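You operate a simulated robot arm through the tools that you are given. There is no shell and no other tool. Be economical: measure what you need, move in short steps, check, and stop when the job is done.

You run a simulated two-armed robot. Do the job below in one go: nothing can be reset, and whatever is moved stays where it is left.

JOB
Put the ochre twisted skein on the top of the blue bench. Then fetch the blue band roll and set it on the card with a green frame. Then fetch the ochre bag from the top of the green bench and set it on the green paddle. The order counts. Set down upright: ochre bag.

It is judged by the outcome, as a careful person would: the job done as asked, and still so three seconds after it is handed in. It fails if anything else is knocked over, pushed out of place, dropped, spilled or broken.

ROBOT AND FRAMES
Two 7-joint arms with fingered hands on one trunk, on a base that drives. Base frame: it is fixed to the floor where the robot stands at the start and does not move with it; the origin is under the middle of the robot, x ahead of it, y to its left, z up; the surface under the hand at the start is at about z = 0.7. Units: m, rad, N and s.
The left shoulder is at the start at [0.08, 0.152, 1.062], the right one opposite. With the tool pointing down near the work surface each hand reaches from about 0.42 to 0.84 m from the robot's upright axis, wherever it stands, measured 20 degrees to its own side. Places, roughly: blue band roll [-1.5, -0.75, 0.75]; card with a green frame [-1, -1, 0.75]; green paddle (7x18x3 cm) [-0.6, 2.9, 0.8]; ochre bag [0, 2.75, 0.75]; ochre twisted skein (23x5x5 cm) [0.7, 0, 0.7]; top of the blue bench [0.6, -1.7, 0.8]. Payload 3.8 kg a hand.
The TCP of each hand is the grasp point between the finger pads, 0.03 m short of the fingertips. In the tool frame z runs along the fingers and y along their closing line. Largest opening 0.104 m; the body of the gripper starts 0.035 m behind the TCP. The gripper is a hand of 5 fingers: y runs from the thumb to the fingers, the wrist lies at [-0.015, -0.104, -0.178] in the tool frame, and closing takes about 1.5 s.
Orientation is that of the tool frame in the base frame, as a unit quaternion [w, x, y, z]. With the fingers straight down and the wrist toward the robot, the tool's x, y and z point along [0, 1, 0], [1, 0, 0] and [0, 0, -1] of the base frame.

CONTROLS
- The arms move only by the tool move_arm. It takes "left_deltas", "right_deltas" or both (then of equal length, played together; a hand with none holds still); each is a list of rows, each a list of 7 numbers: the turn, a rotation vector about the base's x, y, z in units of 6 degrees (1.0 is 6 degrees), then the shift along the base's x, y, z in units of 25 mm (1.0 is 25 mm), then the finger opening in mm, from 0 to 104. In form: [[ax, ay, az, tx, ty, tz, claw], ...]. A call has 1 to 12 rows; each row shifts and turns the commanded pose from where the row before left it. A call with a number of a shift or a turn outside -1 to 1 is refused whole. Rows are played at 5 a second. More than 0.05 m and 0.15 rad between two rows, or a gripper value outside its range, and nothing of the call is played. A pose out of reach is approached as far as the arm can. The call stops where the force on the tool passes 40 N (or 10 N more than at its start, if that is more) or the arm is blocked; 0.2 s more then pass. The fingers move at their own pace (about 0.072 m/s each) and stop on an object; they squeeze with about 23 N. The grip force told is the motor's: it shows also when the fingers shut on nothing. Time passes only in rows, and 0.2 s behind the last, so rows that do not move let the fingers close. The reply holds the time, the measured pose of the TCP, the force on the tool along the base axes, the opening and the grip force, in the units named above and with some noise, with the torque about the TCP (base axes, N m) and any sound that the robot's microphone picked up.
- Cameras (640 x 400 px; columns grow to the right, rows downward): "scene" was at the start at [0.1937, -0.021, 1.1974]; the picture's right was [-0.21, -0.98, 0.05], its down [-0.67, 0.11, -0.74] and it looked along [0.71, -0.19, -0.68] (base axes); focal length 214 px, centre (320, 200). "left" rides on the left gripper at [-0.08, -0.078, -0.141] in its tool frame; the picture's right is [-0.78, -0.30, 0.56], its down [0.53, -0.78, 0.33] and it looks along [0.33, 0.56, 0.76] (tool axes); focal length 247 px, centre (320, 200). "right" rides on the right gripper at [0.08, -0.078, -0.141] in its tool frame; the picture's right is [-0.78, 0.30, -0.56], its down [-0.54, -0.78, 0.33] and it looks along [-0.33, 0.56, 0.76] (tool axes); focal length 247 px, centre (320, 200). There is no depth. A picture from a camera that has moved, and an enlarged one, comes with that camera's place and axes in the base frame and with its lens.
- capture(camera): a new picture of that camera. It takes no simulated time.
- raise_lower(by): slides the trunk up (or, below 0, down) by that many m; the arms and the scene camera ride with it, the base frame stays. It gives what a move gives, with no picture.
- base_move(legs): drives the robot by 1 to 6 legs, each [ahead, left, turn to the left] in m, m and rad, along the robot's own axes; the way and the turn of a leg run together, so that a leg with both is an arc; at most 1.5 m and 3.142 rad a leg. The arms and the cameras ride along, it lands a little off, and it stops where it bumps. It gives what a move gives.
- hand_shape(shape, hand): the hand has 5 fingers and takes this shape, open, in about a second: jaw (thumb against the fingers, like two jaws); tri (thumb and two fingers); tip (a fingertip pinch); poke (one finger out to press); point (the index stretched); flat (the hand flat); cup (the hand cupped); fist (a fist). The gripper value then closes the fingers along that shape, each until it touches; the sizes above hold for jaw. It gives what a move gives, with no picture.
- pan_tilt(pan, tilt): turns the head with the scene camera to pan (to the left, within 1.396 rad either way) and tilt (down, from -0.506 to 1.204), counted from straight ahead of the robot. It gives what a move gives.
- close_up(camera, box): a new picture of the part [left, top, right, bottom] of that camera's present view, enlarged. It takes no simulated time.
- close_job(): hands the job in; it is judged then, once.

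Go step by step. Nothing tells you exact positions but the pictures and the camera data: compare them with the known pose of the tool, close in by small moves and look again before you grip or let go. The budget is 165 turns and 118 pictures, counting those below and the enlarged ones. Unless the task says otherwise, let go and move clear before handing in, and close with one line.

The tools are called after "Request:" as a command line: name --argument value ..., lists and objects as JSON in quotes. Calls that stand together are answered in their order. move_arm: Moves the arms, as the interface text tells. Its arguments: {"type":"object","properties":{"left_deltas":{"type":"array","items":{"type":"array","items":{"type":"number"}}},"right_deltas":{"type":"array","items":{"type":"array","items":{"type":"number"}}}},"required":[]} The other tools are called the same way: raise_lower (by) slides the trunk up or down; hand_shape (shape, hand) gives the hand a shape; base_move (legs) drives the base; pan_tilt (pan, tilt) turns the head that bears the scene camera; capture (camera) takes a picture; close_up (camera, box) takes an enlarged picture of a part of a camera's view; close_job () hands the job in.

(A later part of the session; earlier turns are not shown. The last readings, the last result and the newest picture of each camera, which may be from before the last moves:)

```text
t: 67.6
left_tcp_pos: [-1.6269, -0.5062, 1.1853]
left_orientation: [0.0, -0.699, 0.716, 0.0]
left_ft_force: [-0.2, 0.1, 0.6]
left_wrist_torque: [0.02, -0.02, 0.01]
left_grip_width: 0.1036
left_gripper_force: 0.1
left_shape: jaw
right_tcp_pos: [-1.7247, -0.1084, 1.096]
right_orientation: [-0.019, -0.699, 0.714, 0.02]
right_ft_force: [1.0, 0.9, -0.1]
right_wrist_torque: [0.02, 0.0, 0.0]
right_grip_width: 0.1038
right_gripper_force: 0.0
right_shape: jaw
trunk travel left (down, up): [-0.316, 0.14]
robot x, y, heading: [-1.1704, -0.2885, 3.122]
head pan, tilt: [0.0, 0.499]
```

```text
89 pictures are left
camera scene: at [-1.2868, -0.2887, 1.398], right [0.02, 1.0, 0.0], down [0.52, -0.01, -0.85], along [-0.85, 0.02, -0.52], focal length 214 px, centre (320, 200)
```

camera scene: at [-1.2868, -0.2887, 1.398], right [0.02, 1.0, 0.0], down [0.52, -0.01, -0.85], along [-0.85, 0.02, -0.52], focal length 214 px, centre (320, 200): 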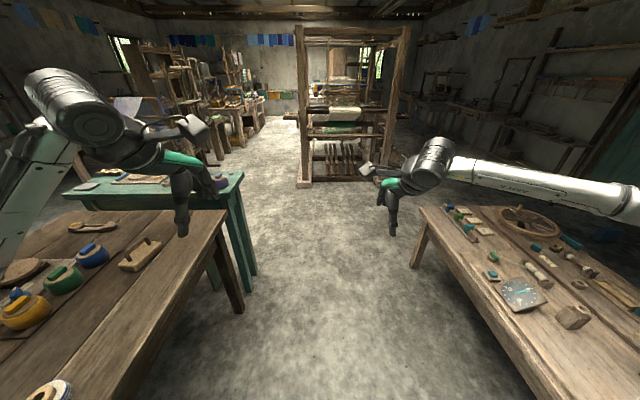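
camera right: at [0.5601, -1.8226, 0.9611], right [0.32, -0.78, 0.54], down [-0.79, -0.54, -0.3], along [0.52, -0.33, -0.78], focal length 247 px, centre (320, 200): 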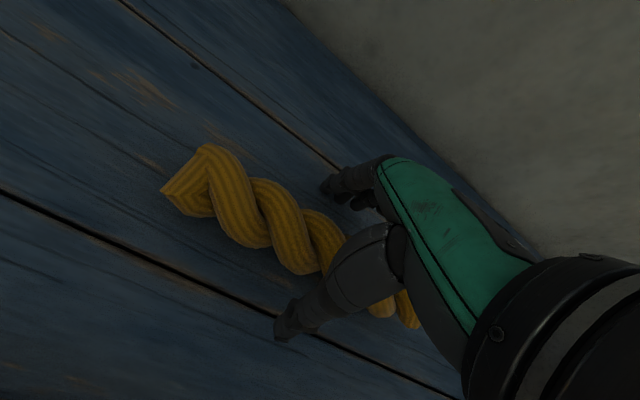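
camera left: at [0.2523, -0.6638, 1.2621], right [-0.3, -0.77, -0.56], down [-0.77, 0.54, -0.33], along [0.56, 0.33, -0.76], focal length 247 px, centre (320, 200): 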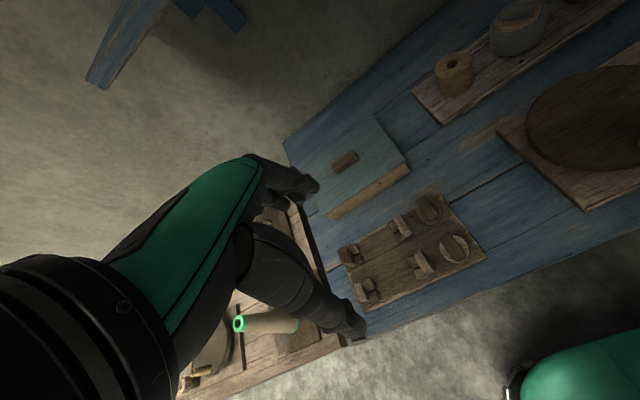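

I'll advance a bit more and turn left to face the table.

Request:
base_move --legs '[[0.13, 0, 0], [0, 0, 1.57]]'

Request:
pan_tilt --pan 0.0 --tilt 0.85

Request:
capture --camera "scene"

```text
t: 72.7
left_tcp_pos: [-1.0805, -0.743, 1.1865]
left_orientation: [0.0, 1.0, -0.01, 0.0]
left_ft_force: [-0.3, -0.1, -0.2]
left_wrist_torque: [-0.03, 0.01, -0.02]
left_grip_width: 0.1036
left_gripper_force: 0.0
left_shape: jaw
right_tcp_pos: [-1.4806, -0.8415, 1.096]
right_orientation: [0.027, 1.0, -0.01, -0.001]
right_ft_force: [0.4, 0.2, 0.1]
right_wrist_torque: [-0.01, 0.02, 0.0]
right_grip_width: 0.104
right_gripper_force: 0.1
right_shape: jaw
trunk travel left (down, up): [-0.316, 0.14]
robot x, y, heading: [-1.2993, -0.2889, -1.595]
head pan, tilt: [0.0, 0.499]
```

```text
t: 73.6
left_tcp_pos: [-1.0807, -0.7429, 1.1869]
left_orientation: [0.001, 1.0, -0.011, 0.001]
left_ft_force: [-0.1, 0.4, -0.6]
left_wrist_torque: [-0.05, 0.0, 0.01]
left_grip_width: 0.1036
left_gripper_force: 0.1
left_shape: jaw
right_tcp_pos: [-1.4788, -0.8416, 1.0952]
right_orientation: [0.026, 1.0, -0.011, -0.001]
right_ft_force: [-0.3, -0.4, 0.0]
right_wrist_torque: [0.01, -0.02, -0.02]
right_grip_width: 0.1036
right_gripper_force: 0.1
right_shape: jaw
trunk travel left (down, up): [-0.316, 0.14]
robot x, y, heading: [-1.3, -0.2843, -1.593]
head pan, tilt: [0.0, 0.85]
```

```text
88 pictures are left
camera scene: at [-1.3029, -0.3891, 1.3687], right [-1.0, 0.02, 0.0], down [0.02, 0.78, -0.62], along [-0.01, -0.62, -0.79], focal length 214 px, centre (320, 200)
```

scene: 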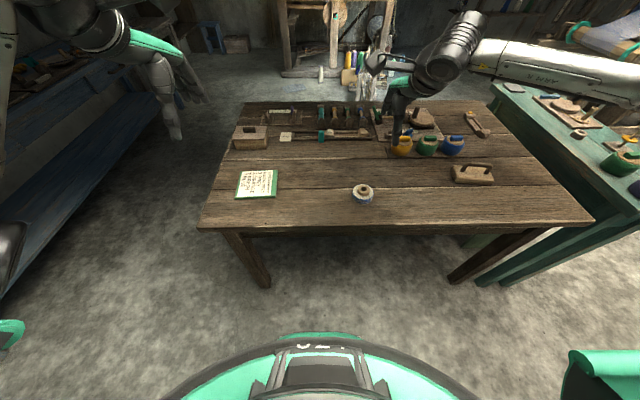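

Now the table, roll and card are right ahead. I'll enlarge the roll and card.

Request:
close_up --camera "scene" --box '[225, 150, 385, 250]'

Request:
capture --camera "right"

```text
4.00 times, centred on (305, 200) of scene
camera zoom: at [-1.3029, -0.3891, 1.3687], right [-1.0, 0.02, 0.0], down [0.02, 0.78, -0.62], along [-0.01, -0.62, -0.79], focal length 858 px, centre (380, 200)
```

zoom: 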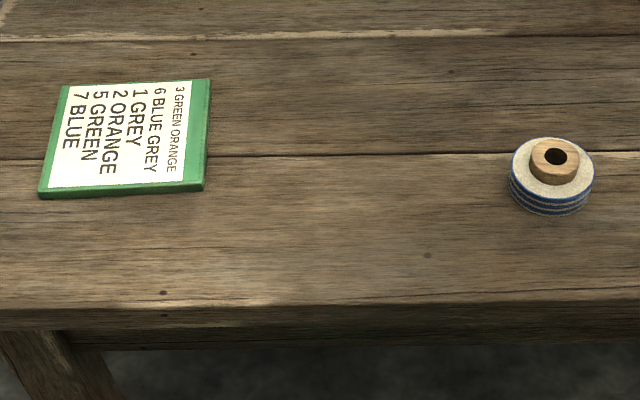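

```text
86 pictures are left
camera right: at [-1.3983, -0.7589, 1.2342], right [-0.78, -0.25, 0.57], down [-0.52, 0.77, -0.37], along [-0.35, -0.59, -0.73], focal length 247 px, centre (320, 200)
```

right: 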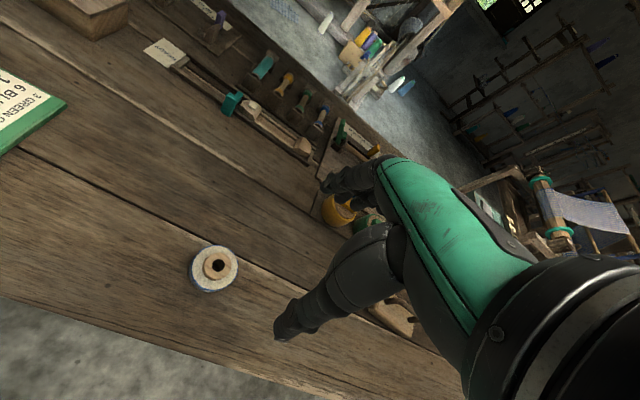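

The roll is about 8 cm wide, 4–5 cm tall, at about (-1.462, -0.872). I'll straighten the tool, centre over it and descend partway.

Request:
move_arm --right_deltas '[[0.5, 0, 0, 0.7, -1, -1, 104], [0, 0, 0, 0, -0.2, -1, 104], [0, 0, 0, 0, 0, -1, 104], [0, 0, 0, 0, 0, -1, 104], [0, 0, 0, 0, 0, -1, 104], [0, 0, 0, 0, 0, -1, 104], [0, 0, 0, 0, 0, -1, 104], [0, 0, 0, 0, 0, -0.6, 104], [0, 0, 0, 0, 0, 0, 104]]'

Request:
capture --camera "right"

Request:
close_up --camera "scene" --box '[290, 130, 450, 230]'

```text
t: 75.6
left_tcp_pos: [-1.081, -0.7413, 1.1884]
left_orientation: [-0.001, 1.0, -0.009, 0.001]
left_ft_force: [0.7, 0.2, 0.0]
left_wrist_torque: [0.0, -0.01, -0.03]
left_grip_width: 0.1037
left_gripper_force: 0.0
left_shape: jaw
right_tcp_pos: [-1.4635, -0.872, 0.9054]
right_orientation: [0.001, 1.0, -0.011, 0.0]
right_ft_force: [0.3, 0.7, -0.2]
right_wrist_torque: [0.0, 0.01, -0.01]
right_grip_width: 0.104
right_gripper_force: 0.0
right_shape: jaw
trunk travel left (down, up): [-0.316, 0.14]
robot x, y, heading: [-1.2973, -0.2869, -1.593]
head pan, tilt: [0.0, 0.85]
```

```text
85 pictures are left
camera right: at [-1.381, -0.7961, 1.0474], right [-0.78, -0.28, 0.56], down [-0.52, 0.79, -0.33], along [-0.35, -0.55, -0.76], focal length 247 px, centre (320, 200)
```

right: 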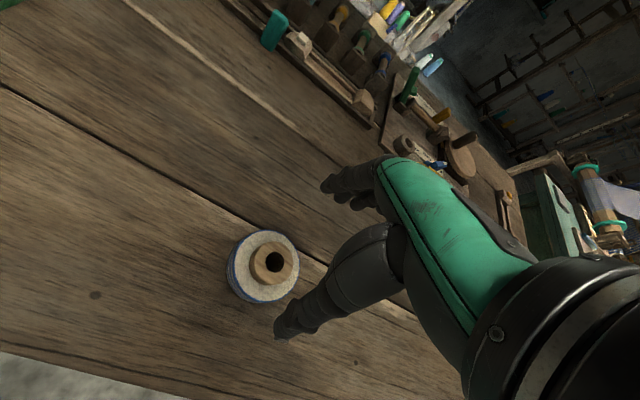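

```text
4.00 times, centred on (370, 180) of scene
camera zoom: at [-1.3029, -0.3889, 1.3687], right [-1.0, 0.02, 0.0], down [0.02, 0.79, -0.62], along [-0.01, -0.62, -0.79], focal length 858 px, centre (120, 280)
```

zoom: 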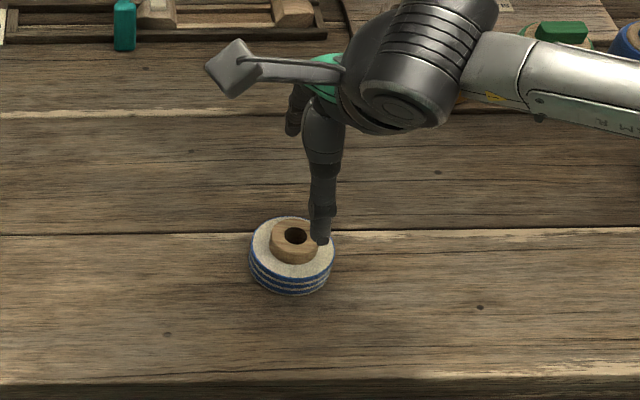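

Triangulation puts the roll's top hole at (-1.462, -0.871, 0.81), right under the TCP. I'll descend further.

Request:
move_arm --right_deltas '[[0, 0, 0, 0, 0, -1, 104], [0, 0, 0, 0, 0, -1, 104], [0, 0, 0, 0, 0, -1, 104], [0, 0, 0, 0, 0, 0, 104]]'

Request:
capture --camera "right"

Request:
close_up --camera "scene" --box '[310, 150, 406, 210]'

```text
t: 76.6
left_tcp_pos: [-1.0813, -0.7432, 1.1874]
left_orientation: [0.0, 1.0, -0.01, 0.0]
left_ft_force: [-0.3, -0.3, -0.1]
left_wrist_torque: [0.02, -0.01, -0.02]
left_grip_width: 0.1036
left_gripper_force: 0.0
left_shape: jaw
right_tcp_pos: [-1.4638, -0.8733, 0.8307]
right_orientation: [0.001, 1.0, -0.011, -0.001]
right_ft_force: [0.6, 0.2, -0.4]
right_wrist_torque: [0.0, 0.0, -0.02]
right_grip_width: 0.104
right_gripper_force: 0.1
right_shape: jaw
trunk travel left (down, up): [-0.316, 0.14]
robot x, y, heading: [-1.2987, -0.2847, -1.591]
head pan, tilt: [0.0, 0.85]
```

```text
83 pictures are left
camera right: at [-1.3818, -0.7967, 0.9733], right [-0.78, -0.28, 0.56], down [-0.52, 0.79, -0.33], along [-0.35, -0.55, -0.76], focal length 247 px, centre (320, 200)
```

right: 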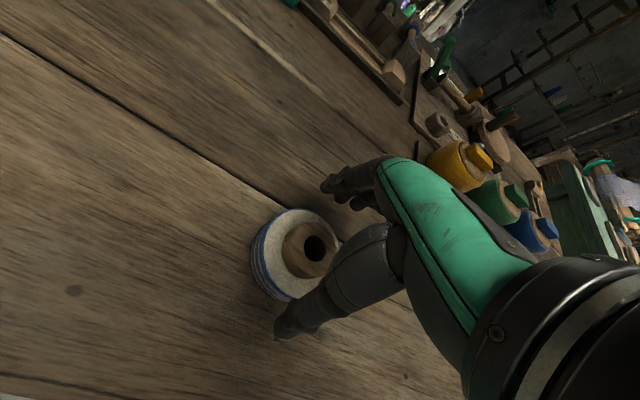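

```text
6.67 times, centred on (358, 180) of scene
camera zoom: at [-1.3029, -0.389, 1.3687], right [-1.0, 0.02, 0.0], down [0.02, 0.79, -0.62], along [-0.01, -0.62, -0.79], focal length 1430 px, centre (67, 333)
```

zoom: 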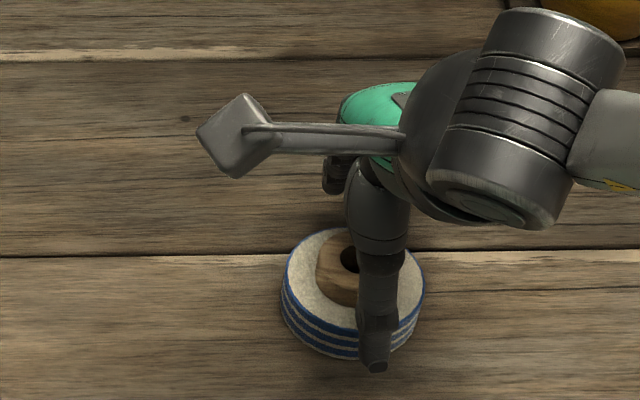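

Alignment looks right. I'll descend the last 3 cm in small steps.

Request:
move_arm --right_deltas '[[0, 0, 0, 0, 0, -0.5, 104], [0, 0, 0, 0, 0, -0.5, 104], [0, 0, 0, 0, 0, 0, 104]]'

Request:
capture --camera "right"

```text
t: 77.4
left_tcp_pos: [-1.081, -0.7413, 1.1874]
left_orientation: [0.001, 1.0, -0.009, 0.0]
left_ft_force: [0.4, -0.1, -0.1]
left_wrist_torque: [0.0, -0.01, -0.05]
left_grip_width: 0.1036
left_gripper_force: 0.1
left_shape: jaw
right_tcp_pos: [-1.4636, -0.8726, 0.8094]
right_orientation: [0.002, 1.0, -0.009, 0.0]
right_ft_force: [-1.6, 2.2, 13.8]
right_wrist_torque: [-0.77, 0.21, -0.1]
right_grip_width: 0.1028
right_gripper_force: 0.0
right_shape: jaw
trunk travel left (down, up): [-0.316, 0.14]
robot x, y, heading: [-1.2996, -0.2885, -1.592]
head pan, tilt: [0.0, 0.85]
```

```text
81 pictures are left
camera right: at [-1.3817, -0.7964, 0.9506], right [-0.78, -0.28, 0.56], down [-0.52, 0.79, -0.34], along [-0.35, -0.55, -0.76], focal length 247 px, centre (320, 200)
```

right: 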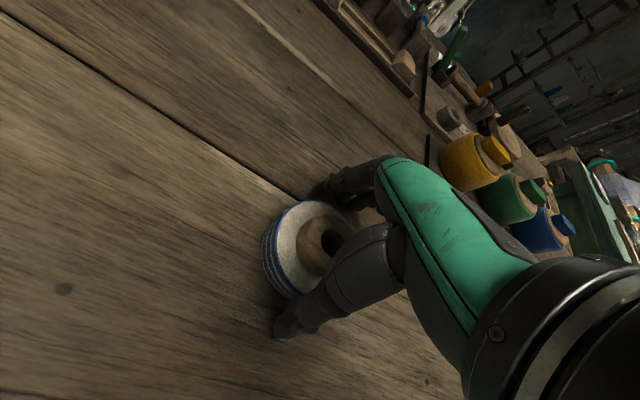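

The fingers touch the table beyond the roll (same contact pattern as before). I'll lift 4 mm and close.

Request:
move_arm --right_deltas '[[0, 0, 0, 0, 0, 0.2, 104], [0, 0, 0, 0, 0, 0, 60], [0, 0, 0, 0, 0, 0, 30], [0, 0, 0, 0, 0, 0, 0], [0, 0, 0, 0, 0, 0, 0], [0, 0, 0, 0, 0, 0, 0], [0, 0, 0, 0, 0, 0, 0], [0, 0, 0, 0, 0, 0, 0]]'

Request:
capture --camera "right"

```text
t: 79.2
left_tcp_pos: [-1.0821, -0.7436, 1.1862]
left_orientation: [0.0, 1.0, -0.01, 0.0]
left_ft_force: [-0.6, -0.5, 0.5]
left_wrist_torque: [-0.02, -0.01, 0.0]
left_grip_width: 0.1037
left_gripper_force: 0.1
left_shape: jaw
right_tcp_pos: [-1.4636, -0.873, 0.8112]
right_orientation: [0.0, 1.0, -0.01, -0.001]
right_ft_force: [0.1, -0.9, 0.2]
right_wrist_torque: [-0.04, 0.0, 0.04]
right_grip_width: 0.0605
right_gripper_force: 23.0
right_shape: jaw
trunk travel left (down, up): [-0.316, 0.14]
robot x, y, heading: [-1.3012, -0.2845, -1.59]
head pan, tilt: [0.0, 0.85]
```

```text
80 pictures are left
camera right: at [-1.3815, -0.7972, 0.9535], right [-0.78, -0.28, 0.56], down [-0.52, 0.79, -0.33], along [-0.35, -0.55, -0.76], focal length 247 px, centre (320, 200)
```

right: 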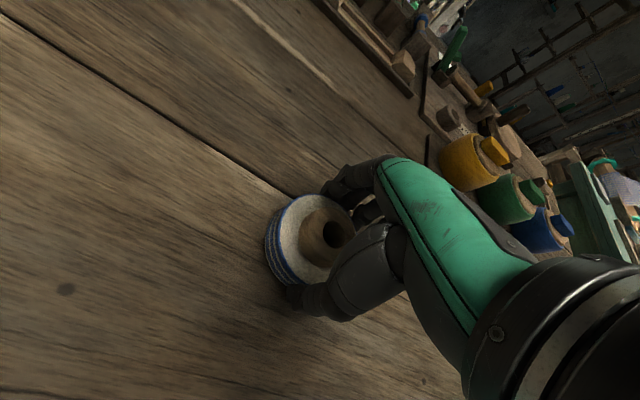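

Gripped. I'll lift and check that it comes along level.

Request:
move_arm --right_deltas '[[0, 0, 0, 0, 0, 0.5, 0], [0, 0, 0, 0, 0, 0.5, 0], [0, 0, 0, 0, 0, 1, 0], [0, 0, 0, 0, 0, 1, 0], [0, 0, 0, 0, 0, 1, 0]]'

Request:
capture --camera "right"

Request:
close_up --camera "scene" --box '[230, 130, 430, 255]'

```text
t: 80.4
left_tcp_pos: [-1.0802, -0.7431, 1.1878]
left_orientation: [0.0, 1.0, -0.011, 0.0]
left_ft_force: [0.0, 0.5, -0.2]
left_wrist_torque: [0.01, 0.01, -0.01]
left_grip_width: 0.1035
left_gripper_force: 0.1
left_shape: jaw
right_tcp_pos: [-1.4637, -0.8738, 0.9134]
right_orientation: [0.0, 1.0, -0.01, 0.0]
right_ft_force: [0.5, -0.1, -0.8]
right_wrist_torque: [-0.03, -0.02, 0.01]
right_grip_width: 0.0607
right_gripper_force: 23.1
right_shape: jaw
trunk travel left (down, up): [-0.316, 0.14]
robot x, y, heading: [-1.2967, -0.2886, -1.59]
head pan, tilt: [0.0, 0.85]
```

```text
79 pictures are left
camera right: at [-1.3819, -0.7979, 1.0548], right [-0.78, -0.28, 0.56], down [-0.52, 0.79, -0.33], along [-0.35, -0.55, -0.76], focal length 247 px, centre (320, 200)
```

right: 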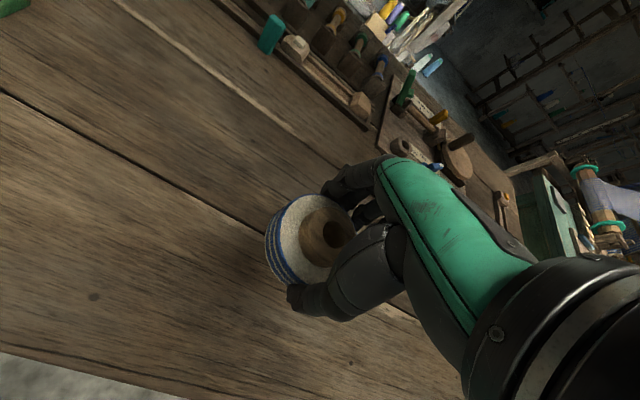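

```text
3.20 times, centred on (330, 192) of scene
camera zoom: at [-1.3028, -0.3888, 1.3687], right [-1.0, 0.02, 0.0], down [0.02, 0.79, -0.62], along [-0.01, -0.62, -0.79], focal length 686 px, centre (288, 224)
```

zoom: 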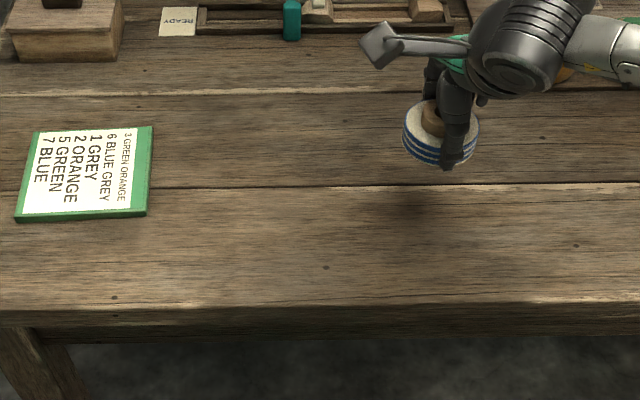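

The roll is held level. I'll drive left (+x) 0.36 m so the hand comes near the card, then check.

Request:
base_move --legs '[[0, 0.36, 0]]'

Request:
capture --camera "scene"

Request:
capture --camera "right"

```text
t: 82.7
left_tcp_pos: [-0.7136, -0.7499, 1.1863]
left_orientation: [0.0, 1.0, -0.01, 0.0]
left_ft_force: [-0.5, 0.1, -0.3]
left_wrist_torque: [0.0, -0.04, 0.01]
left_grip_width: 0.1038
left_gripper_force: 0.0
left_shape: jaw
right_tcp_pos: [-1.0969, -0.8819, 0.912]
right_orientation: [0.0, 1.0, -0.009, 0.001]
right_ft_force: [-0.6, -0.5, -0.6]
right_wrist_torque: [0.02, -0.02, 0.01]
right_grip_width: 0.0605
right_gripper_force: 23.1
right_shape: jaw
trunk travel left (down, up): [-0.316, 0.14]
robot x, y, heading: [-0.9318, -0.2944, -1.592]
head pan, tilt: [0.0, 0.85]
```

```text
77 pictures are left
camera scene: at [-0.936, -0.3967, 1.3687], right [-1.0, 0.02, 0.0], down [0.02, 0.79, -0.62], along [-0.01, -0.62, -0.79], focal length 214 px, centre (320, 200)
```

scene: 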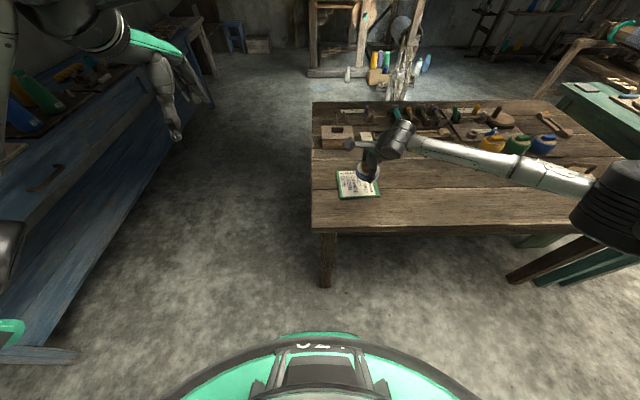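

```text
76 pictures are left
camera right: at [-1.0145, -0.8059, 1.0544], right [-0.78, -0.28, 0.56], down [-0.52, 0.79, -0.33], along [-0.35, -0.55, -0.76], focal length 247 px, centre (320, 200)
```

right: 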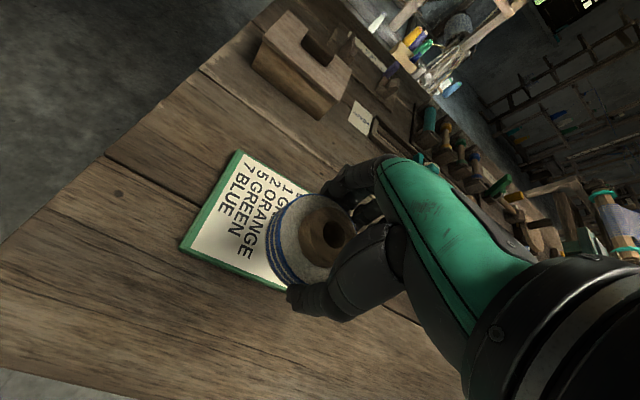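

The card centre is at about (-1.085, -0.93). I'll shift there and lower.

Request:
move_arm --right_deltas '[[0, 0, 0, 0.5, -1, 0, 0], [0, 0, 0, 0, -0.9, -0.5, 0], [0, 0, 0, 0, 0, -1, 0], [0, 0, 0, 0, 0, -1, 0], [0, 0, 0, 0, 0, -0.5, 0], [0, 0, 0, 0, 0, 0, 0]]'

Request:
capture --camera "right"

Request:
close_up --camera "scene" --box '[300, 130, 428, 210]'

```text
t: 84.1
left_tcp_pos: [-0.7122, -0.7511, 1.1875]
left_orientation: [0.0, 1.0, -0.01, 0.0]
left_ft_force: [0.1, -0.2, 0.0]
left_wrist_torque: [0.0, -0.01, -0.01]
left_grip_width: 0.1036
left_gripper_force: 0.0
left_shape: jaw
right_tcp_pos: [-1.0822, -0.9305, 0.8377]
right_orientation: [0.0, 1.0, -0.01, -0.001]
right_ft_force: [0.3, 0.1, -1.1]
right_wrist_torque: [-0.01, 0.01, 0.02]
right_grip_width: 0.0606
right_gripper_force: 22.8
right_shape: jaw
trunk travel left (down, up): [-0.316, 0.14]
robot x, y, heading: [-0.9286, -0.2923, -1.592]
head pan, tilt: [0.0, 0.85]
```

```text
75 pictures are left
camera right: at [-1.0006, -0.8534, 0.9786], right [-0.78, -0.28, 0.56], down [-0.52, 0.79, -0.33], along [-0.35, -0.55, -0.76], focal length 247 px, centre (320, 200)
```

right: 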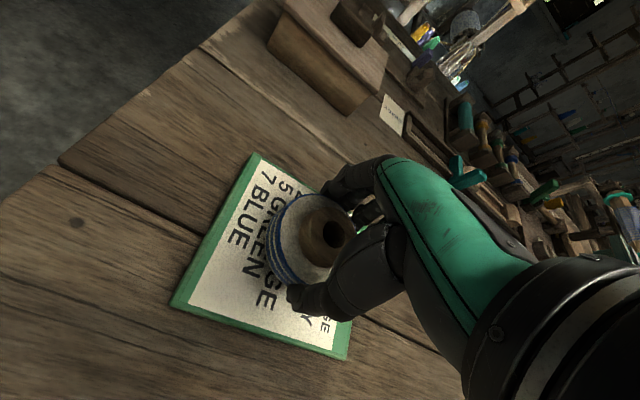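

```text
5.00 times, centred on (364, 170) of scene
camera zoom: at [-0.9351, -0.3964, 1.3687], right [-1.0, 0.02, 0.0], down [0.02, 0.79, -0.62], along [-0.01, -0.62, -0.79], focal length 1072 px, centre (100, 350)
```

zoom: 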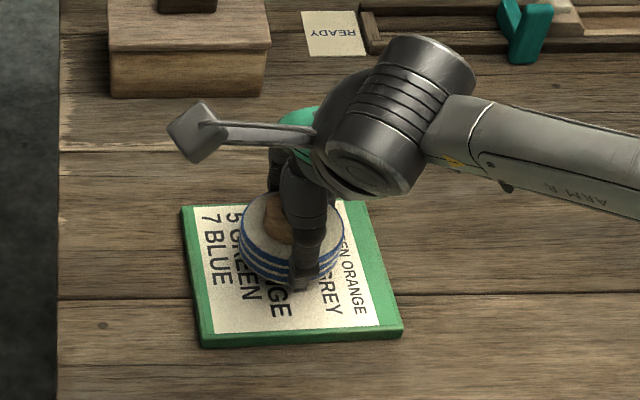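

It is over the card's middle. I'll lower in small steps to contact.

Request:
move_arm --right_deltas '[[0, 0, 0, 0, 0, -0.4, 0], [0, 0, 0, 0, 0, -0.2, 0], [0, 0, 0, 0, 0, 0, 0]]'

```text
t: 84.9
left_tcp_pos: [-0.7113, -0.7499, 1.1873]
left_orientation: [0.0, 1.0, -0.01, 0.0]
left_ft_force: [-0.7, -0.3, -0.6]
left_wrist_torque: [0.0, 0.01, -0.02]
left_grip_width: 0.104
left_gripper_force: 0.1
left_shape: jaw
right_tcp_pos: [-1.0838, -0.9305, 0.8229]
right_orientation: [0.002, 1.0, -0.009, 0.0]
right_ft_force: [-1.3, -0.8, 4.2]
right_wrist_torque: [0.05, 0.0, -0.01]
right_grip_width: 0.0606
right_gripper_force: 23.1
right_shape: jaw
trunk travel left (down, up): [-0.316, 0.14]
robot x, y, heading: [-0.9319, -0.2963, -1.589]
head pan, tilt: [0.0, 0.85]
```

Contact with the card (about 5 N). I'll open the fingers and rise.

Request:
move_arm --right_deltas '[[0, 0, 0, 0, 0, 0, 70], [0, 0, 0, 0, 0, 0, 80], [0, 0, 0, 0, 0, 0, 95], [0, 0, 0, 0, 0, 0, 100], [0, 0, 0, 0, 0, 0, 100], [0, 0, 0, 0, 0, 0, 100]]'

Request:
capture --camera "right"

```text
t: 86.3
left_tcp_pos: [-0.7129, -0.7497, 1.1873]
left_orientation: [0.001, 1.0, -0.009, 0.0]
left_ft_force: [-0.6, -0.1, -1.0]
left_wrist_torque: [0.0, 0.05, 0.03]
left_grip_width: 0.1037
left_gripper_force: 0.0
left_shape: jaw
right_tcp_pos: [-1.0828, -0.9292, 0.8222]
right_orientation: [0.001, 1.0, -0.01, 0.0]
right_ft_force: [0.0, 0.5, 3.0]
right_wrist_torque: [-0.22, 0.04, 0.01]
right_grip_width: 0.0989
right_gripper_force: 0.0
right_shape: jaw
trunk travel left (down, up): [-0.316, 0.14]
robot x, y, heading: [-0.9313, -0.2926, -1.59]
head pan, tilt: [0.0, 0.85]
```

```text
73 pictures are left
camera right: at [-1.0012, -0.8521, 0.9643], right [-0.78, -0.28, 0.56], down [-0.52, 0.79, -0.33], along [-0.35, -0.55, -0.76], focal length 247 px, centre (320, 200)
```

right: 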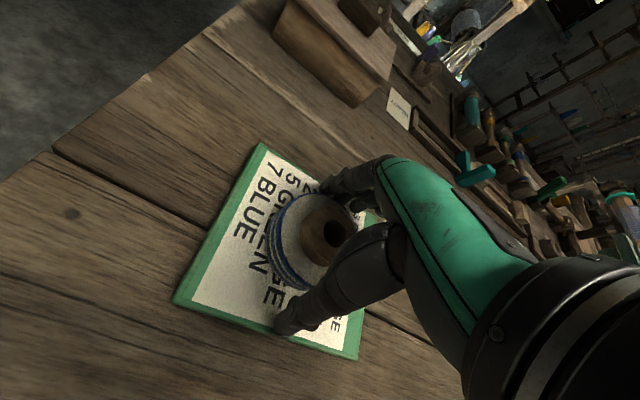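

Request:
move_arm --right_deltas '[[0, 0, 0, 0, 0, 0.4, 104], [0, 0, 0, 0, 0, 1, 104], [0, 0, 0, 0, 0, 1, 104], [0, 0, 0, 0, 0, 1, 104], [0, 0, 0, 0, 0, 1, 104], [0, 0, 0, 0, 0, 1, 104], [0, 0, 0, 0, 0, 1, 104], [0, 0, 0, 0, 1, 1, 104], [0, 0, 0, 0, 1, 1, 104], [0, 0, 0, 0, 1, 1, 104], [0, 0, 0, 0, 1, 1, 104], [0, 0, 0, 0, 1, 1, 104]]'

Request:
close_up --camera "scene" --box '[300, 130, 428, 210]'

Request:
pan_tilt --pan 1.39 --tilt 0.45

Request:
capture --camera "scene"

```text
t: 88.9
left_tcp_pos: [-0.714, -0.7494, 1.1866]
left_orientation: [0.001, 1.0, -0.009, 0.0]
left_ft_force: [0.0, 0.1, -0.3]
left_wrist_torque: [-0.01, -0.03, 0.02]
left_grip_width: 0.1035
left_gripper_force: 0.0
left_shape: jaw
right_tcp_pos: [-1.0836, -0.8024, 1.107]
right_orientation: [0.001, 1.0, -0.01, -0.001]
right_ft_force: [-1.0, 0.5, 0.0]
right_wrist_torque: [0.0, 0.01, 0.04]
right_grip_width: 0.1036
right_gripper_force: 0.0
right_shape: jaw
trunk travel left (down, up): [-0.316, 0.14]
robot x, y, heading: [-0.9334, -0.2949, -1.592]
head pan, tilt: [0.0, 0.85]
```

```text
5.00 times, centred on (364, 170) of scene
camera zoom: at [-0.935, -0.3956, 1.3688], right [-1.0, 0.02, 0.0], down [0.02, 0.78, -0.62], along [-0.01, -0.62, -0.79], focal length 1072 px, centre (100, 350)
```

zoom: 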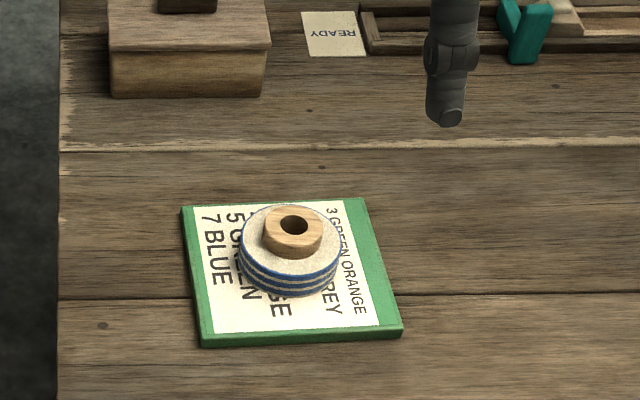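

```text
t: 90.5
left_tcp_pos: [-0.7123, -0.7508, 1.1866]
left_orientation: [0.0, 1.0, -0.009, 0.0]
left_ft_force: [-0.8, 0.3, 0.8]
left_wrist_torque: [0.04, 0.01, 0.01]
left_grip_width: 0.1038
left_gripper_force: 0.1
left_shape: jaw
right_tcp_pos: [-1.0843, -0.8044, 1.1069]
right_orientation: [-0.001, 1.0, -0.01, -0.001]
right_ft_force: [-0.4, 0.0, 0.0]
right_wrist_torque: [-0.03, 0.05, 0.01]
right_grip_width: 0.1036
right_gripper_force: 0.0
right_shape: jaw
trunk travel left (down, up): [-0.316, 0.14]
robot x, y, heading: [-0.9303, -0.2976, -1.593]
head pan, tilt: [1.389, 0.45]
```

```text
71 pictures are left
camera scene: at [-0.8435, -0.3388, 1.4064], right [-0.2, -0.98, -0.05], down [-0.43, 0.14, -0.89], along [0.88, -0.16, -0.44], focal length 214 px, centre (320, 200)
```

scene: 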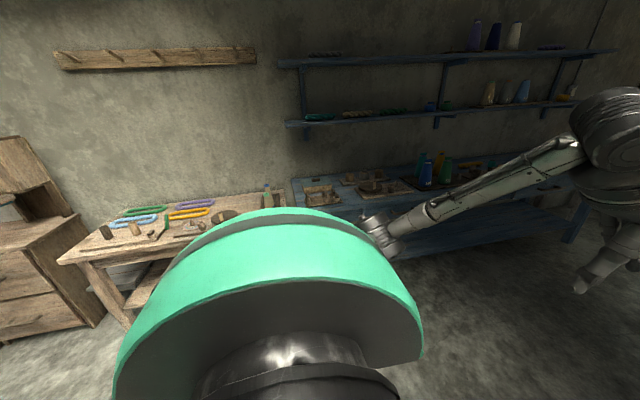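

The roll sits well within the card. Next I'll drive left into the middle corridor and turn to face +y, where the green bench should be.

Request:
base_move --legs '[[0, 0.7, 0], [0, 0, 1.57], [0, 0, 1.59]]'

Request:
pan_tilt --pan 0.0 --tilt 0.4

Request:
capture --camera "scene"

```text
t: 101.9
left_tcp_pos: [-0.4335, 0.1488, 1.1865]
left_orientation: [0.0, 0.021, 1.0, 0.0]
left_ft_force: [0.0, 0.0, 0.2]
left_wrist_torque: [0.04, 0.04, 0.03]
left_grip_width: 0.1039
left_gripper_force: 0.0
left_shape: jaw
right_tcp_pos: [-0.0615, 0.1939, 1.1069]
right_orientation: [0.001, 0.021, 1.0, 0.0]
right_ft_force: [0.7, 0.5, 0.9]
right_wrist_torque: [-0.03, -0.02, -0.01]
right_grip_width: 0.1038
right_gripper_force: 0.1
right_shape: jaw
trunk travel left (down, up): [-0.316, 0.14]
robot x, y, heading: [-0.2292, -0.3105, 1.531]
head pan, tilt: [1.389, 0.45]
```

```text
t: 103.5
left_tcp_pos: [-0.4341, 0.1485, 1.1855]
left_orientation: [0.0, 0.022, 1.0, 0.0]
left_ft_force: [0.4, 0.1, 0.3]
left_wrist_torque: [-0.03, -0.02, -0.03]
left_grip_width: 0.1038
left_gripper_force: 0.1
left_shape: jaw
right_tcp_pos: [-0.0618, 0.1942, 1.1076]
right_orientation: [0.001, 0.021, 1.0, 0.0]
right_ft_force: [-0.6, 0.6, 0.2]
right_wrist_torque: [0.02, -0.02, -0.02]
right_grip_width: 0.1037
right_gripper_force: 0.0
right_shape: jaw
trunk travel left (down, up): [-0.316, 0.14]
robot x, y, heading: [-0.2272, -0.3136, 1.529]
head pan, tilt: [0.0, 0.4]
```

```text
70 pictures are left
camera scene: at [-0.2213, -0.195, 1.407], right [1.0, -0.04, 0.0], down [-0.02, -0.44, -0.9], along [0.04, 0.9, -0.44], focal length 214 px, centre (320, 200)
```

scene: 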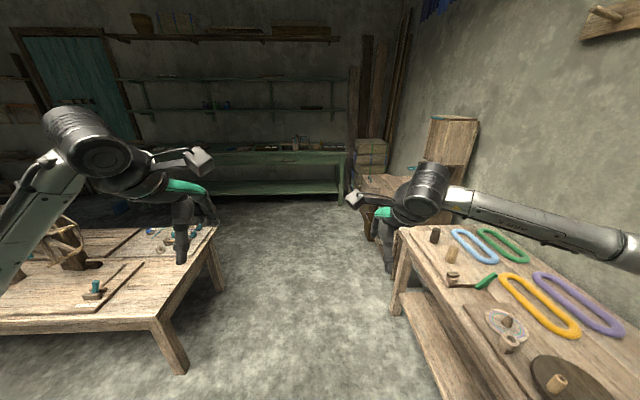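

The green bench stands at the far wall ahead. I'll drive forward through the corridor.

Request:
base_move --legs '[[0, 0, 0.04], [1.4, 0, 0]]'

Request:
capture --camera "scene"

```text
t: 110.9
left_tcp_pos: [-0.4312, 1.5552, 1.1876]
left_orientation: [0.0, 0.008, 1.0, -0.001]
left_ft_force: [0.6, -0.5, 0.0]
left_wrist_torque: [0.0, -0.02, 0.03]
left_grip_width: 0.1036
left_gripper_force: 0.0
left_shape: jaw
right_tcp_pos: [-0.0593, 1.6102, 1.1074]
right_orientation: [0.001, 0.009, 1.0, 0.001]
right_ft_force: [0.4, -0.3, 0.9]
right_wrist_torque: [0.02, 0.02, -0.01]
right_grip_width: 0.1038
right_gripper_force: 0.0
right_shape: jaw
trunk travel left (down, up): [-0.316, 0.14]
robot x, y, heading: [-0.2115, 1.1019, 1.555]
head pan, tilt: [0.0, 0.4]
```

```text
69 pictures are left
camera scene: at [-0.2097, 1.2176, 1.407], right [1.0, -0.02, 0.0], down [-0.01, -0.44, -0.9], along [0.02, 0.9, -0.44], focal length 214 px, centre (320, 200)
```

scene: 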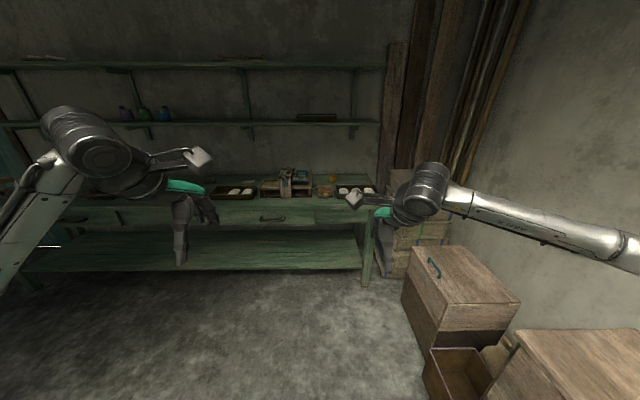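

Request:
close_up --camera "scene" --box '[200, 150, 400, 230]'

```text
3.20 times, centred on (300, 190) of scene
camera zoom: at [-0.2097, 1.2176, 1.407], right [1.0, -0.02, 0.0], down [-0.01, -0.44, -0.9], along [0.02, 0.9, -0.44], focal length 686 px, centre (384, 232)
```

zoom: 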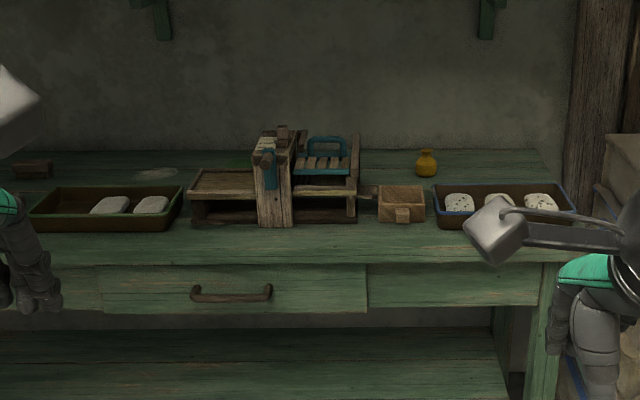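

The ochre bag is the small sack near (-0.05, 2.85); the paddle should be on the left part of the bench. I'll drive closer.

Request:
base_move --legs '[[0.75, 0, 0]]'

Request:
pan_tilt --pan 0.0 --tilt 0.75

Request:
capture --camera "scene"

```text
t: 114.9
left_tcp_pos: [-0.4259, 2.301, 1.1873]
left_orientation: [0.0, 0.004, 1.0, 0.0]
left_ft_force: [1.1, 0.9, 0.1]
left_wrist_torque: [-0.02, 0.01, 0.01]
left_grip_width: 0.1037
left_gripper_force: 0.1
left_shape: jaw
right_tcp_pos: [-0.0564, 2.3598, 1.1073]
right_orientation: [0.001, 0.004, 1.0, 0.001]
right_ft_force: [0.5, -0.3, 0.4]
right_wrist_torque: [0.02, -0.03, 0.0]
right_grip_width: 0.1036
right_gripper_force: 0.1
right_shape: jaw
trunk travel left (down, up): [-0.316, 0.14]
robot x, y, heading: [-0.2015, 1.8486, 1.563]
head pan, tilt: [0.0, 0.4]
```

```text
t: 115.8
left_tcp_pos: [-0.427, 2.301, 1.1862]
left_orientation: [0.0, 0.003, 1.0, 0.0]
left_ft_force: [-0.2, -0.3, 0.5]
left_wrist_torque: [-0.02, 0.01, 0.01]
left_grip_width: 0.1036
left_gripper_force: 0.0
left_shape: jaw
right_tcp_pos: [-0.0561, 2.3606, 1.1071]
right_orientation: [0.001, 0.003, 1.0, 0.0]
right_ft_force: [0.2, 0.1, 0.0]
right_wrist_torque: [-0.01, -0.02, -0.02]
right_grip_width: 0.1036
right_gripper_force: 0.0
right_shape: jaw
trunk travel left (down, up): [-0.316, 0.14]
robot x, y, heading: [-0.2035, 1.8476, 1.562]
head pan, tilt: [0.0, 0.75]
```

```text
67 pictures are left
camera scene: at [-0.202, 1.9539, 1.3765], right [1.0, -0.01, 0.0], down [0.0, -0.72, -0.69], along [0.0, 0.69, -0.72], focal length 214 px, centre (320, 200)
```

scene: 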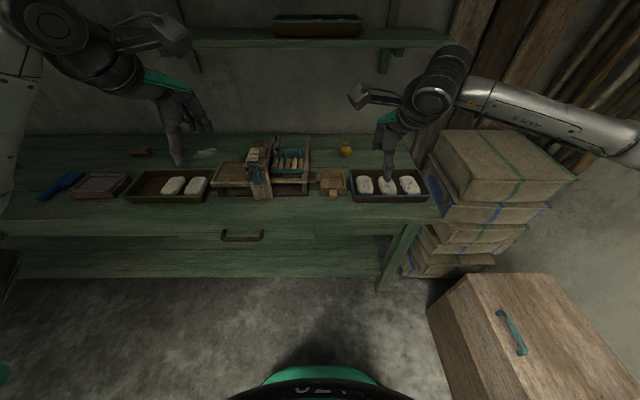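

Request:
close_up --camera "scene" --box '[110, 120, 270, 220]'

Request:
close_up --camera "scene" --box '[270, 120, 430, 220]'

Request:
capture --camera "left"

Request:
capture --camera "right"

```text
4.00 times, centred on (190, 170) of scene
camera zoom: at [-0.202, 1.9539, 1.3765], right [1.0, -0.01, 0.0], down [0.0, -0.72, -0.69], along [0.0, 0.69, -0.72], focal length 858 px, centre (840, 320)
```

zoom: 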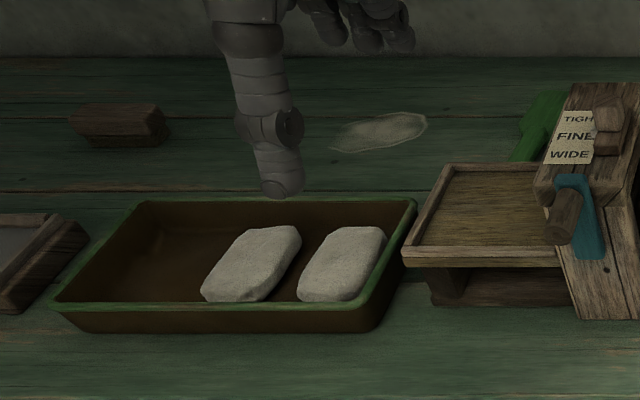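

```text
4.00 times, centred on (350, 170) of scene
camera zoom: at [-0.202, 1.9539, 1.3765], right [1.0, -0.01, 0.0], down [0.0, -0.72, -0.69], along [0.0, 0.69, -0.72], focal length 858 px, centre (200, 320)
```

zoom: 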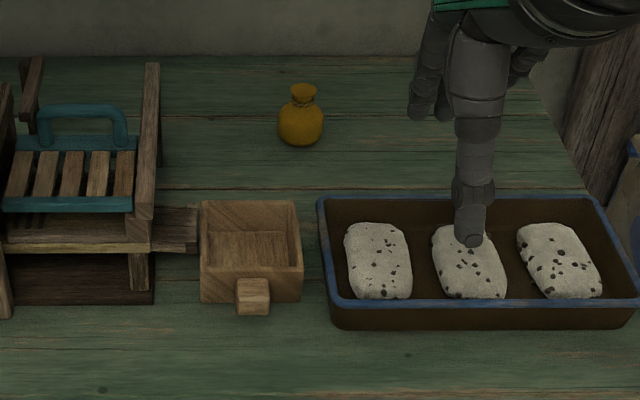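

```text
64 pictures are left
camera left: at [-0.346, 2.2235, 1.3281], right [0.77, -0.3, -0.56], down [-0.54, -0.77, -0.33], along [-0.33, 0.56, -0.76], focal length 247 px, centre (320, 200)
```

left: 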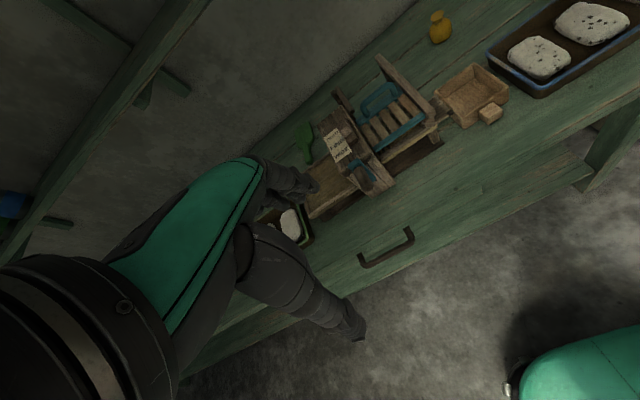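

```text
63 pictures are left
camera right: at [-0.1369, 2.2829, 1.2489], right [0.78, 0.29, 0.56], down [0.53, -0.78, -0.33], along [0.34, 0.55, -0.76], focal length 247 px, centre (320, 200)
```

right: 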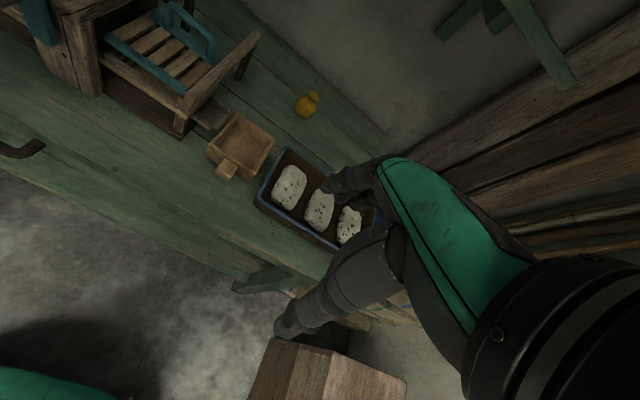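

The paddle (green) lies behind the wooden frame. I'll enlarge both the paddle and the bag from the hand cameras.

Request:
close_up --camera "left" --box '[264, 90, 392, 170]'

Request:
close_up --camera "right" --box '[260, 70, 356, 130]'

```text
5.00 times, centred on (328, 130) of left
camera zoom: at [-0.346, 2.2235, 1.3281], right [0.77, -0.3, -0.56], down [-0.54, -0.77, -0.33], along [-0.33, 0.56, -0.76], focal length 1235 px, centre (280, 550)
```

zoom: 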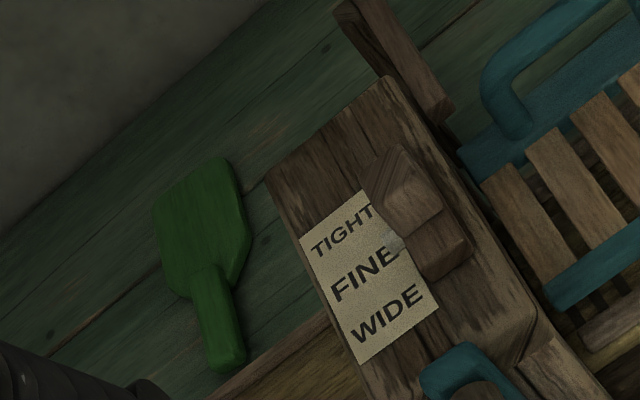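

```text
6.67 times, centred on (308, 100) of right
camera zoom: at [-0.1369, 2.2829, 1.2489], right [0.78, 0.29, 0.56], down [0.53, -0.78, -0.33], along [0.34, 0.55, -0.76], focal length 1646 px, centre (400, 867)
```

zoom: 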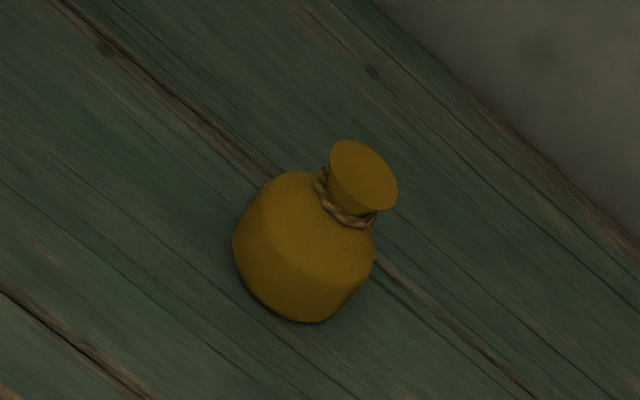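

The bag is about 6 cm tall near (-0.084, 2.835); the paddle blade centre is near (-0.54, 2.865). I'll lower the right hand a little and drive up to the bench.

Request:
move_arm --right_deltas '[[0, 0, 0, 0, 0, -1, 104], [0, 0, 0, 0, 0, -1, 104], [0, 0, 0, 0, 0, -1, 104]]'

Request:
base_move --legs '[[0.22, 0, 0]]'

Request:
capture --camera "scene"

Request:
capture --camera "right"

```text
t: 116.6
left_tcp_pos: [-0.4265, 2.302, 1.1865]
left_orientation: [0.001, 0.004, 1.0, 0.0]
left_ft_force: [0.8, 0.7, -0.4]
left_wrist_torque: [-0.02, 0.03, -0.02]
left_grip_width: 0.1038
left_gripper_force: 0.0
left_shape: jaw
right_tcp_pos: [-0.0555, 2.3591, 1.0315]
right_orientation: [0.0, 0.003, 1.0, 0.001]
right_ft_force: [-0.2, -0.4, 0.3]
right_wrist_torque: [0.01, 0.03, -0.01]
right_grip_width: 0.1036
right_gripper_force: 0.0
right_shape: jaw
trunk travel left (down, up): [-0.316, 0.14]
robot x, y, heading: [-0.1997, 1.8493, 1.566]
head pan, tilt: [0.0, 0.75]
```

```text
t: 118.2
left_tcp_pos: [-0.4244, 2.5163, 1.1869]
left_orientation: [0.0, 0.004, 1.0, 0.001]
left_ft_force: [0.2, 0.3, -0.6]
left_wrist_torque: [-0.01, 0.0, -0.02]
left_grip_width: 0.1037
left_gripper_force: 0.1
left_shape: jaw
right_tcp_pos: [-0.0538, 2.5749, 1.0309]
right_orientation: [0.0, 0.003, 1.0, 0.0]
right_ft_force: [1.2, -1.2, 0.2]
right_wrist_torque: [-0.01, 0.01, 0.01]
right_grip_width: 0.1039
right_gripper_force: 0.2
right_shape: jaw
trunk travel left (down, up): [-0.316, 0.14]
robot x, y, heading: [-0.203, 2.0659, 1.568]
head pan, tilt: [0.0, 0.75]
```

```text
60 pictures are left
camera scene: at [-0.2004, 2.1687, 1.3767], right [1.0, -0.01, 0.0], down [-0.01, -0.72, -0.69], along [0.01, 0.69, -0.72], focal length 214 px, centre (320, 200)
```

scene: 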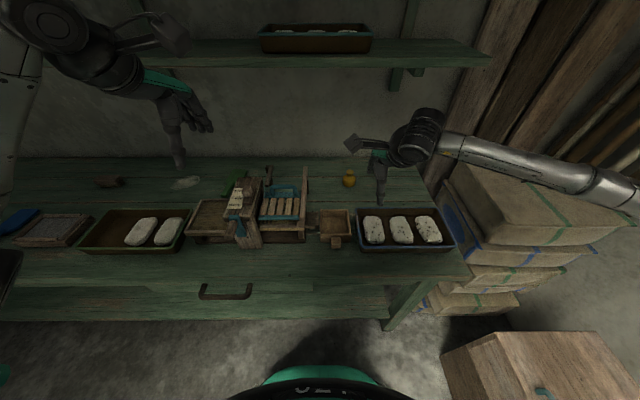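

```text
59 pictures are left
camera right: at [-0.1349, 2.4974, 1.1736], right [0.78, 0.29, 0.56], down [0.53, -0.78, -0.33], along [0.34, 0.55, -0.76], focal length 247 px, centre (320, 200)
```

right: 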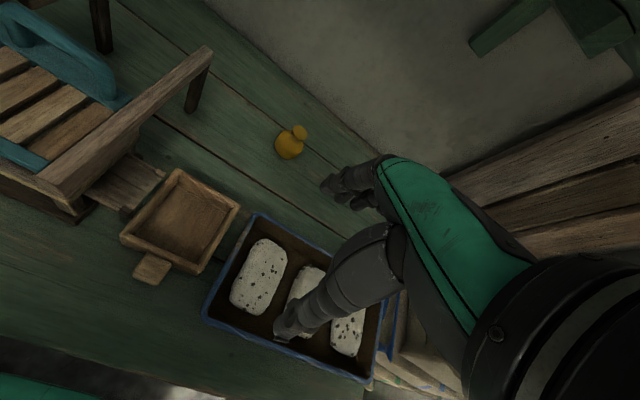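

The bag is at (-0.078, 2.82), body centre z ≈ 0.82. There is a shelf above (front edge y ≈ 2.7, z ≈ 1.24), so I'll lower first, then reach forward beneath it.

Request:
move_arm --right_deltas '[[0, 0, 0, -0.5, 0, -1, 104], [0, 0, 0, -0.5, 0, -1, 104], [0, 0, 0, 0, 0, -1, 104], [0, 0, 0, 0, 1, -1, 104], [0, 0, 0, 0, 1, 0, 104], [0, 0, 0, 0, 1, 0, 104], [0, 0, 0, 0, 1, 0, 104], [0, 0, 0, 0, 1, 0, 104], [0, 0, 0, 0, 1, 0, 104], [0, 0, 0, 0, 1, 0, 104]]'

Request:
capture --camera "right"

Request:
close_up --camera "scene" --box '[270, 110, 430, 210]'

```text
t: 120.4
left_tcp_pos: [-0.4235, 2.5182, 1.1858]
left_orientation: [0.0, 0.005, 1.0, 0.0]
left_ft_force: [-0.4, -0.1, -0.3]
left_wrist_torque: [-0.01, -0.04, 0.0]
left_grip_width: 0.1039
left_gripper_force: 0.2
left_shape: jaw
right_tcp_pos: [-0.0799, 2.7517, 0.9295]
right_orientation: [0.001, 0.004, 1.0, 0.0]
right_ft_force: [-0.6, -0.7, -0.2]
right_wrist_torque: [0.0, -0.02, -0.05]
right_grip_width: 0.1039
right_gripper_force: 0.0
right_shape: jaw
trunk travel left (down, up): [-0.316, 0.14]
robot x, y, heading: [-0.1986, 2.0625, 1.561]
head pan, tilt: [0.0, 0.75]
```

```text
58 pictures are left
camera right: at [-0.1609, 2.6746, 1.0724], right [0.78, 0.29, 0.56], down [0.53, -0.78, -0.33], along [0.34, 0.55, -0.76], focal length 247 px, centre (320, 200)
```

right: 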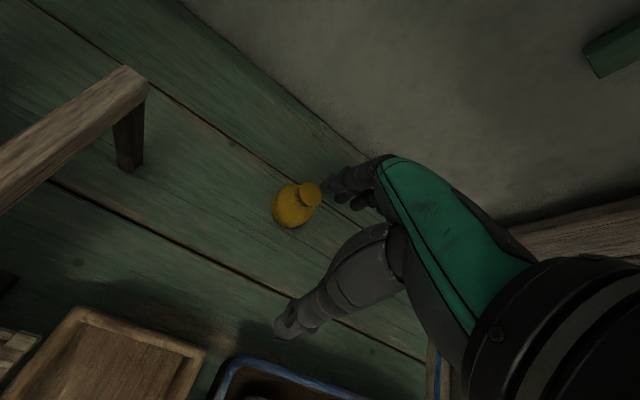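

```text
4.00 times, centred on (350, 160) of scene
camera zoom: at [-0.2012, 2.171, 1.3764], right [1.0, -0.01, 0.0], down [-0.01, -0.72, -0.69], along [0.01, 0.69, -0.72], focal length 858 px, centre (200, 360)
```

zoom: 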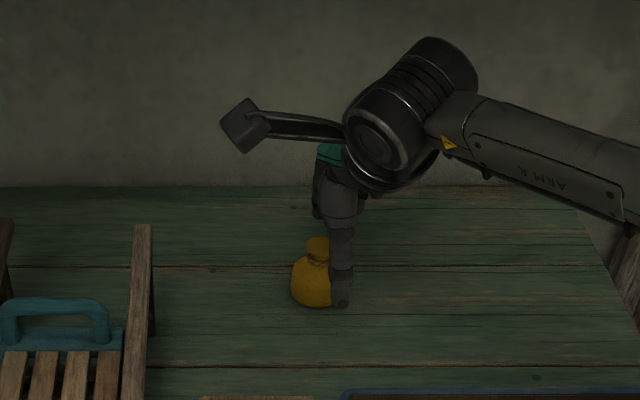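

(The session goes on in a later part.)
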